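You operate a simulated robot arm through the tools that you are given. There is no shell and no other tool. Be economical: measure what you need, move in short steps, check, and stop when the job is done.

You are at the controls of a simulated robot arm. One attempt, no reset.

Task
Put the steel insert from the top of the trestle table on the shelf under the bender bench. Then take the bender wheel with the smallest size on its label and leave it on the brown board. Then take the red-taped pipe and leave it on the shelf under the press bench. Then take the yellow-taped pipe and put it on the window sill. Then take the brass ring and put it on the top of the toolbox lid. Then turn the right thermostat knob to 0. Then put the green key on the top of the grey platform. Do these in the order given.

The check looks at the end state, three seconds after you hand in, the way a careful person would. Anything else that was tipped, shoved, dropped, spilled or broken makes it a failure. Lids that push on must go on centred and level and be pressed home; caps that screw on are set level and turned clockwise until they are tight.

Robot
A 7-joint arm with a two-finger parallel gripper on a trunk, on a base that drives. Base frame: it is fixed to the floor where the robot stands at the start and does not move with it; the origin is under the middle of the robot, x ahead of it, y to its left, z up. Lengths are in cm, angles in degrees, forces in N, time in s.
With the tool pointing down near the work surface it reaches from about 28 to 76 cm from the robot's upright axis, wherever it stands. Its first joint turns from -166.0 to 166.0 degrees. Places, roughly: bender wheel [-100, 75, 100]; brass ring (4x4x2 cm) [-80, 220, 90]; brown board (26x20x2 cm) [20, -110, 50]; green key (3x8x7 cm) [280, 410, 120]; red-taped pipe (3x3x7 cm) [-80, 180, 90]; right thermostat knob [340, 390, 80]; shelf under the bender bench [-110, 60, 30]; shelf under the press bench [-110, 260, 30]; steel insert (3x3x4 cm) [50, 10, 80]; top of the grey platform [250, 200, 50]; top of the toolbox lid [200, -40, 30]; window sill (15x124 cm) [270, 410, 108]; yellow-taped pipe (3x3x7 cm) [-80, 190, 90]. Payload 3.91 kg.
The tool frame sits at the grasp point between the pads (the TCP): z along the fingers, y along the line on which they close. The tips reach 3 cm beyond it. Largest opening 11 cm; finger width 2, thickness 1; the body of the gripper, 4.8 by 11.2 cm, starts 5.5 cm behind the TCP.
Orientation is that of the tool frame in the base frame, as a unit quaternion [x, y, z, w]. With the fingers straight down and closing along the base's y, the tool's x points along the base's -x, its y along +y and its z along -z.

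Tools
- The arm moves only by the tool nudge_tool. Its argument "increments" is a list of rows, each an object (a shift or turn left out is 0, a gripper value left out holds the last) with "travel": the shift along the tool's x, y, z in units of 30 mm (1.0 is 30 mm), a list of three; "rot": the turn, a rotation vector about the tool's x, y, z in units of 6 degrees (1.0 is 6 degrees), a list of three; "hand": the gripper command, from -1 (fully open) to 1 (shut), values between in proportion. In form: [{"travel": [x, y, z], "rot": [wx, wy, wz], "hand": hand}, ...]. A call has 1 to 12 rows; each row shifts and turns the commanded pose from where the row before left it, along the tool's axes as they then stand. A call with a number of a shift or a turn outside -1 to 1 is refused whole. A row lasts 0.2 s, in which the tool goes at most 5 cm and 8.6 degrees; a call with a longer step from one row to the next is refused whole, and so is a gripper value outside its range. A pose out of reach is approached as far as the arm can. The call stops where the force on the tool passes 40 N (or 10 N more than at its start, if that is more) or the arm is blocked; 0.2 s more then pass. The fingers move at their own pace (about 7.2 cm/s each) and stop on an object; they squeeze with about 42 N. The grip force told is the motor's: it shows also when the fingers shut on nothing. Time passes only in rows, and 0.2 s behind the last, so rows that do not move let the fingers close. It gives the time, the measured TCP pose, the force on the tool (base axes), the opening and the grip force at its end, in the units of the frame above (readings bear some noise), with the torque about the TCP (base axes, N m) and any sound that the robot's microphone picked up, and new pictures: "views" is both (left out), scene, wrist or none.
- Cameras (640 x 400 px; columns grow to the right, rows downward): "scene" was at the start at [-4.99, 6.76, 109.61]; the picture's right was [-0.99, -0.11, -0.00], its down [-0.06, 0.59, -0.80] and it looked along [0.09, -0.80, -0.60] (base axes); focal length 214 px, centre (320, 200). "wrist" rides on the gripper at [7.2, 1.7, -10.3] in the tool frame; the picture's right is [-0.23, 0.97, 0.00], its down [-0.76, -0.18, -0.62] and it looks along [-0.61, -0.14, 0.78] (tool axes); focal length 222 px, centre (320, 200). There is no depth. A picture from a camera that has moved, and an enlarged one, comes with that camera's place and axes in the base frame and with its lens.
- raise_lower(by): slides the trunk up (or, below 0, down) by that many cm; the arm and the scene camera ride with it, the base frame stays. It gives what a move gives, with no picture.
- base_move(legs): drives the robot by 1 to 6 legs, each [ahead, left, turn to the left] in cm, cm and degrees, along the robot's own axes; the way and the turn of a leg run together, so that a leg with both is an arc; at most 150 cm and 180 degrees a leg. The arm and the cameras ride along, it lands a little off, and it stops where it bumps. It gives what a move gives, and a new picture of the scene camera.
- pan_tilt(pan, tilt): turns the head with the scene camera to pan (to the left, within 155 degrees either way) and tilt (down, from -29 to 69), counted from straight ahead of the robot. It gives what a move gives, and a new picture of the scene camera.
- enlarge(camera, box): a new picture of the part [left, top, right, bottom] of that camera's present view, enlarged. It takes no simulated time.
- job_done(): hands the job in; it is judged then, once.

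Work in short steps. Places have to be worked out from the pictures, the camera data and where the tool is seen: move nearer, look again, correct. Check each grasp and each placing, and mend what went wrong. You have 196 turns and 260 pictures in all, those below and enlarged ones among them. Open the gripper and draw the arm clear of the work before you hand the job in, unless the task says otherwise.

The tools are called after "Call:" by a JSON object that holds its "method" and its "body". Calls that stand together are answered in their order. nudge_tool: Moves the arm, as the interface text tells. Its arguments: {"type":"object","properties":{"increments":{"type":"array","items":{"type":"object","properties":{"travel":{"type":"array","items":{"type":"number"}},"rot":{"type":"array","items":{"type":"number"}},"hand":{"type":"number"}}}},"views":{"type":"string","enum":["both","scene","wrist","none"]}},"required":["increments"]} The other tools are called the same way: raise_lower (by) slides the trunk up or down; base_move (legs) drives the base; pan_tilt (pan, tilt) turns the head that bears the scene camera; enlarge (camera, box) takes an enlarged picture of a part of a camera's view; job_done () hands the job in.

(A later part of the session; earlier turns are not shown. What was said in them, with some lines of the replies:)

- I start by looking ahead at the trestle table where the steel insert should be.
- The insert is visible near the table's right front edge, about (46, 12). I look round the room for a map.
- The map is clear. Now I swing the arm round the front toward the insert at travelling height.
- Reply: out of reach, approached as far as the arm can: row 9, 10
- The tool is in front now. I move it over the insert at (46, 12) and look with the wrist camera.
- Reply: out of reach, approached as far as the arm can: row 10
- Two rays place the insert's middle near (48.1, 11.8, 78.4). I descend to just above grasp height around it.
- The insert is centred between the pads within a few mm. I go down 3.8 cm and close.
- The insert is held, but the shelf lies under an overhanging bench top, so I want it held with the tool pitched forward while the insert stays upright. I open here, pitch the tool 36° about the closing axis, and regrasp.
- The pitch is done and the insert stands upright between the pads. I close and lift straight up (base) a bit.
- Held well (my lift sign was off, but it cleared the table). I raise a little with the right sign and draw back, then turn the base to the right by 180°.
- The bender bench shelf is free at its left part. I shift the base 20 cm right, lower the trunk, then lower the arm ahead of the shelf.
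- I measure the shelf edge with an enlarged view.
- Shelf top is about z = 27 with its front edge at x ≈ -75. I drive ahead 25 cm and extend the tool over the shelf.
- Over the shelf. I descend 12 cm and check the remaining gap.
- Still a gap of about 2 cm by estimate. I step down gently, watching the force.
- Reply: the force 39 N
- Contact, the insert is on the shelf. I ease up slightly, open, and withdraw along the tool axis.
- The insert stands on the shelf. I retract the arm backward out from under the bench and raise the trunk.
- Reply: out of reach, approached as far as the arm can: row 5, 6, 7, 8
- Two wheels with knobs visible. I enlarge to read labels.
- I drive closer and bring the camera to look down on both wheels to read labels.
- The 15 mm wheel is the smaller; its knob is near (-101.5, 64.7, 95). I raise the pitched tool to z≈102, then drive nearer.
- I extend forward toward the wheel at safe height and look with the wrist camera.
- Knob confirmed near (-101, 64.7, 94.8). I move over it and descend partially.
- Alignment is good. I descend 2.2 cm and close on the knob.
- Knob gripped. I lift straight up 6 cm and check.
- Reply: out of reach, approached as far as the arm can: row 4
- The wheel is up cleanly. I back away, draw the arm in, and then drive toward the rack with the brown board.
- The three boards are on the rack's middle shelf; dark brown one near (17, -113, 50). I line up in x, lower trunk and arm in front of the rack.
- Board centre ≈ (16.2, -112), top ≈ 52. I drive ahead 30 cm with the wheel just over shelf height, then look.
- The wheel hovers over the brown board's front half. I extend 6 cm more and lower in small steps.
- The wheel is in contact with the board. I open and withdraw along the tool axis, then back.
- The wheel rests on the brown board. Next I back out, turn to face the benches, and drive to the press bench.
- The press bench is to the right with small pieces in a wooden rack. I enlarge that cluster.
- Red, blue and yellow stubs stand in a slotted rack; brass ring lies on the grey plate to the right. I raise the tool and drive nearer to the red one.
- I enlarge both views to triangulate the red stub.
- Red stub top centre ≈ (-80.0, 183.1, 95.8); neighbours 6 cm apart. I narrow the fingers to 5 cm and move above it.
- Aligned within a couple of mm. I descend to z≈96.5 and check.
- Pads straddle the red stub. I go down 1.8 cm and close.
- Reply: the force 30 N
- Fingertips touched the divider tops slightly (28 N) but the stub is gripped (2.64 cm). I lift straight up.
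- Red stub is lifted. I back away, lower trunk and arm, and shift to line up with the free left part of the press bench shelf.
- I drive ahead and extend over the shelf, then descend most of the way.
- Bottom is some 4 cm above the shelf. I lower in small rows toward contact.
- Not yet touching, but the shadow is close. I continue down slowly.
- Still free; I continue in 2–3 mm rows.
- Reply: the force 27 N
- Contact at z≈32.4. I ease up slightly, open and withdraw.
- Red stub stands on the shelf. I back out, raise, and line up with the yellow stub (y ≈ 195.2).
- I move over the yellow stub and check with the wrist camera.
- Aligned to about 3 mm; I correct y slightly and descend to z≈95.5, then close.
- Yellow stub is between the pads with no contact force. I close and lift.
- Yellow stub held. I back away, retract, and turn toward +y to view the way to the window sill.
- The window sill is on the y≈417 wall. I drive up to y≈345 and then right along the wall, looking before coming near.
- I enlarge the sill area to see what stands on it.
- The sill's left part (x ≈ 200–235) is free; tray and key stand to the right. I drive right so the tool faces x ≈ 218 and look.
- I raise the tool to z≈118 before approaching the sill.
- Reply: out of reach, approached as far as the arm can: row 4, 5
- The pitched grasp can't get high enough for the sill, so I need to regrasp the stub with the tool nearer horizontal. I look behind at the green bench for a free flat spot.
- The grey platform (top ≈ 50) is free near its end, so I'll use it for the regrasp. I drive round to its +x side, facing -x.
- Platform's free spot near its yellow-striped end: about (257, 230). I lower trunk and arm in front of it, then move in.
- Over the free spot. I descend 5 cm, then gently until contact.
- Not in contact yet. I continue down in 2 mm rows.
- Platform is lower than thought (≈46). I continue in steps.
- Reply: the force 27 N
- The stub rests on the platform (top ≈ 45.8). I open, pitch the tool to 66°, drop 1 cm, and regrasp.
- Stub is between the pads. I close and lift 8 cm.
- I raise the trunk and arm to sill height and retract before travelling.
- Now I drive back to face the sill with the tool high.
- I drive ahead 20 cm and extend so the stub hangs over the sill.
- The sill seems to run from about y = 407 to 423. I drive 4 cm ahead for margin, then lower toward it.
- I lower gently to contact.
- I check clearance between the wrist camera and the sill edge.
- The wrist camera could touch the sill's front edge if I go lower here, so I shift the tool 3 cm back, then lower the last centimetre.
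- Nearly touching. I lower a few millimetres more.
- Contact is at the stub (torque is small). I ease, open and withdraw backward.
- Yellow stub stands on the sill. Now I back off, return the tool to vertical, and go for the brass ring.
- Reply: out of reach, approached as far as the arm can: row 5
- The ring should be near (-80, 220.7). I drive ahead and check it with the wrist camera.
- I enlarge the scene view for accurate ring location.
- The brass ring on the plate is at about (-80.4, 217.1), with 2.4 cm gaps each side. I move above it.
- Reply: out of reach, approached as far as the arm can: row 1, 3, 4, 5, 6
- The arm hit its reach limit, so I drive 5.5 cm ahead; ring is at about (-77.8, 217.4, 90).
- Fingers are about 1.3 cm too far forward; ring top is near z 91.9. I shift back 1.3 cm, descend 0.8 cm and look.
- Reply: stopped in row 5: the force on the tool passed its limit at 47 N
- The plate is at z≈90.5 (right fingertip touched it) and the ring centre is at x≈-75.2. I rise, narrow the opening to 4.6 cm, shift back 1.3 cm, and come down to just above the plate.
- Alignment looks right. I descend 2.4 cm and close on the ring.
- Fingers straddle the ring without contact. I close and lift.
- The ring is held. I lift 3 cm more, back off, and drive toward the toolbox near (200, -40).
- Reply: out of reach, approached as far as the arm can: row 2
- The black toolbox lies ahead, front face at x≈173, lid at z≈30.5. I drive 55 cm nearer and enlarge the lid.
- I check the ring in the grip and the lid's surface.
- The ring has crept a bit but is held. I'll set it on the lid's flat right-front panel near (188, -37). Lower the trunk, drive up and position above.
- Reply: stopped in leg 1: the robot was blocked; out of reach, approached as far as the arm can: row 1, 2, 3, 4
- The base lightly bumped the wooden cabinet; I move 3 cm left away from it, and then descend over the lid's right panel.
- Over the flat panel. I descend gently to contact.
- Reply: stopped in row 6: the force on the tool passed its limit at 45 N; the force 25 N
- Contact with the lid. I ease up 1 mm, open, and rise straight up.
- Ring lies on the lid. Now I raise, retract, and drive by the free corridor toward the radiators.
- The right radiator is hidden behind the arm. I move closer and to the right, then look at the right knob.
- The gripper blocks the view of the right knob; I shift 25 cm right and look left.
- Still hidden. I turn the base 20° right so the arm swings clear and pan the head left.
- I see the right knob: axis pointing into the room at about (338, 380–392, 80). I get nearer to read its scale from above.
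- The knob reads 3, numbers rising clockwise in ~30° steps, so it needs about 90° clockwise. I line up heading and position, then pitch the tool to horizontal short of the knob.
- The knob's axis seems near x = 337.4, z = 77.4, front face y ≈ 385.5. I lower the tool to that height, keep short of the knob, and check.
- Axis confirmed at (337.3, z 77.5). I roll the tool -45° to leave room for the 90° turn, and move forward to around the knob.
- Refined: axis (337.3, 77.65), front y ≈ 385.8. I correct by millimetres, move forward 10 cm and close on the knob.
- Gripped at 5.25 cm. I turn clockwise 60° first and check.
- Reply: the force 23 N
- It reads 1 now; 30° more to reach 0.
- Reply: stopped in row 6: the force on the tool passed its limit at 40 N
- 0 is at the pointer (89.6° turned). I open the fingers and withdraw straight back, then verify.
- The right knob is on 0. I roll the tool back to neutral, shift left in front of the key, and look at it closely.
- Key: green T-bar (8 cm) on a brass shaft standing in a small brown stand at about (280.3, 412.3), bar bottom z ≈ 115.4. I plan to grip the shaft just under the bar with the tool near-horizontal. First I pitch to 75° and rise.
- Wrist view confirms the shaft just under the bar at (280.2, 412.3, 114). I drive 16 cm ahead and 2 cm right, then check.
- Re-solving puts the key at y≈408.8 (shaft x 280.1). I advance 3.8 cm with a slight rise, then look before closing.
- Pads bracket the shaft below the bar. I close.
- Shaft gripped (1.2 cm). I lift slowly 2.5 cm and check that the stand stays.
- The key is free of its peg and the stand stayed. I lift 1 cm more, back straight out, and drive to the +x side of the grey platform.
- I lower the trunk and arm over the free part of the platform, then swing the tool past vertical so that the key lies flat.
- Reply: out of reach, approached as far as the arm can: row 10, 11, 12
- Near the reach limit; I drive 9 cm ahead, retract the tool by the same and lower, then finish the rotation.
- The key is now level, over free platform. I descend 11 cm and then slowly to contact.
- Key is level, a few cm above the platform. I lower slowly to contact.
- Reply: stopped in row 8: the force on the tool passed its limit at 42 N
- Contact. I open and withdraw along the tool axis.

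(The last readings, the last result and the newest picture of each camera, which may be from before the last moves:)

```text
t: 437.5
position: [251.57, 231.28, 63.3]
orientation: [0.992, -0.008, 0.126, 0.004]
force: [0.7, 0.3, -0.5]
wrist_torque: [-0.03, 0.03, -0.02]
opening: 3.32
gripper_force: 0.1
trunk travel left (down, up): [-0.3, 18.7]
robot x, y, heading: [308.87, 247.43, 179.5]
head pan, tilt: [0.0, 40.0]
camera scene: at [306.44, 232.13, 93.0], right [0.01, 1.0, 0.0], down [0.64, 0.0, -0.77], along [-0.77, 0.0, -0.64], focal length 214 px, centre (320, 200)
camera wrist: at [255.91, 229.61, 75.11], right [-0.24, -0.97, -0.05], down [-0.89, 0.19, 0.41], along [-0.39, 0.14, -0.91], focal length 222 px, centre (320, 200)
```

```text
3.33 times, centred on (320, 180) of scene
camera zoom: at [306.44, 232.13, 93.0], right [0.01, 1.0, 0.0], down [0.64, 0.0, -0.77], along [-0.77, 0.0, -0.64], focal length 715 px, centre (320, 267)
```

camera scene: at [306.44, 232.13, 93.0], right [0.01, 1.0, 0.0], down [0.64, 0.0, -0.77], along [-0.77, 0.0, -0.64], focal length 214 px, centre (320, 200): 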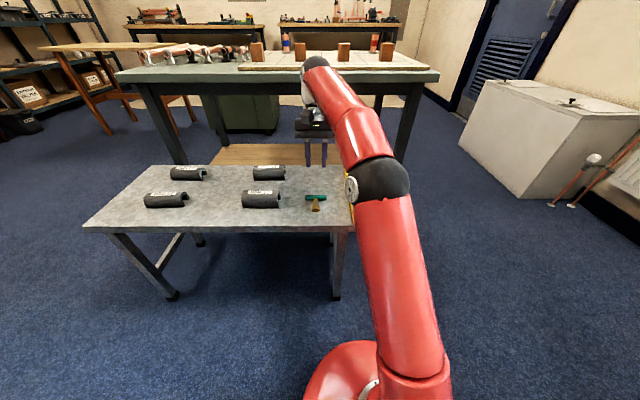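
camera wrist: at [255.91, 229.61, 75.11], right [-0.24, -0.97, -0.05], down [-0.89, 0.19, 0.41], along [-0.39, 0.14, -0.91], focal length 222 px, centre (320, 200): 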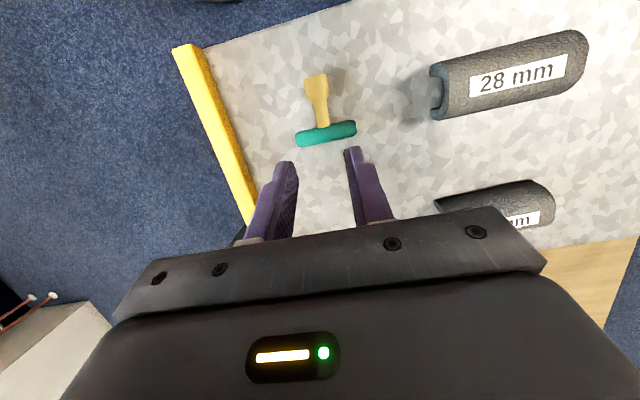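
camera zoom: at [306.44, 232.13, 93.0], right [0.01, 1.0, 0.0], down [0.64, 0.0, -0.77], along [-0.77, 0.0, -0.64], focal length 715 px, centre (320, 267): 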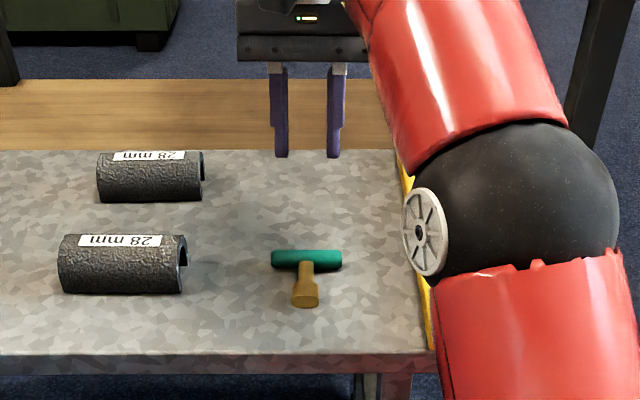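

The key lies flat on the platform. I raise the arm and back the robot clear.

Call:
{"method": "nudge_tool", "body": {"increments": [{"travel": [0, 0, -1]}, {"travel": [0, 0, -1]}, {"hand": -0.5}, {}], "views": "none"}}

Call:
{"method": "base_move", "body": {"legs": [[-35, 0, 0]]}}

```text
t: 438.5
position: [251.61, 231.36, 63.2]
orientation: [0.992, -0.007, 0.125, 0.005]
force: [-0.4, -0.3, 0.0]
wrist_torque: [-0.05, -0.01, 0.01]
opening: 8.25
gripper_force: 0.0
out of reach, approached as far as the arm can: row 1, 2
trunk travel left (down, up): [-0.3, 18.7]
robot x, y, heading: [308.89, 247.65, 179.9]
head pan, tilt: [0.0, 40.0]
```

```text
t: 440.8
position: [286.56, 231.25, 63.11]
orientation: [0.992, -0.009, 0.127, 0.004]
force: [0.0, 0.2, 0.5]
wrist_torque: [0.02, 0.0, -0.01]
opening: 8.23
gripper_force: 0.1
trunk travel left (down, up): [-0.3, 18.7]
robot x, y, heading: [344.08, 247.25, 179.6]
head pan, tilt: [0.0, 40.0]
camera scene: at [341.38, 231.89, 93.0], right [0.01, 1.0, 0.0], down [0.64, -0.01, -0.77], along [-0.77, 0.01, -0.64], focal length 214 px, centre (320, 200)
```

scene: 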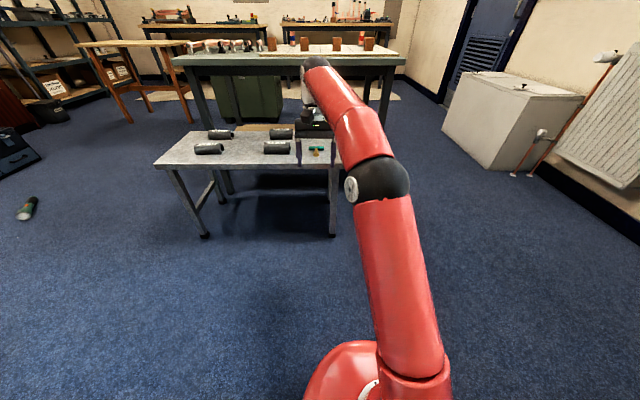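

The arm is clear, the gripper is open and the key lies on the platform. Every earlier placement was seen in position when I left it, so I hand in.

Call:
{"method": "job_done", "body": {}}

```text
The job is handed in.
```

I did all seven steps in the order given and handed the job in. I saw each item in place when I left it, but did not go back to recheck them all before handing in.

One thing could count against the result: while I was lining up at the toolbox, the base bumped the wooden cabinet and stopped. I saw nothing move, and I backed away.
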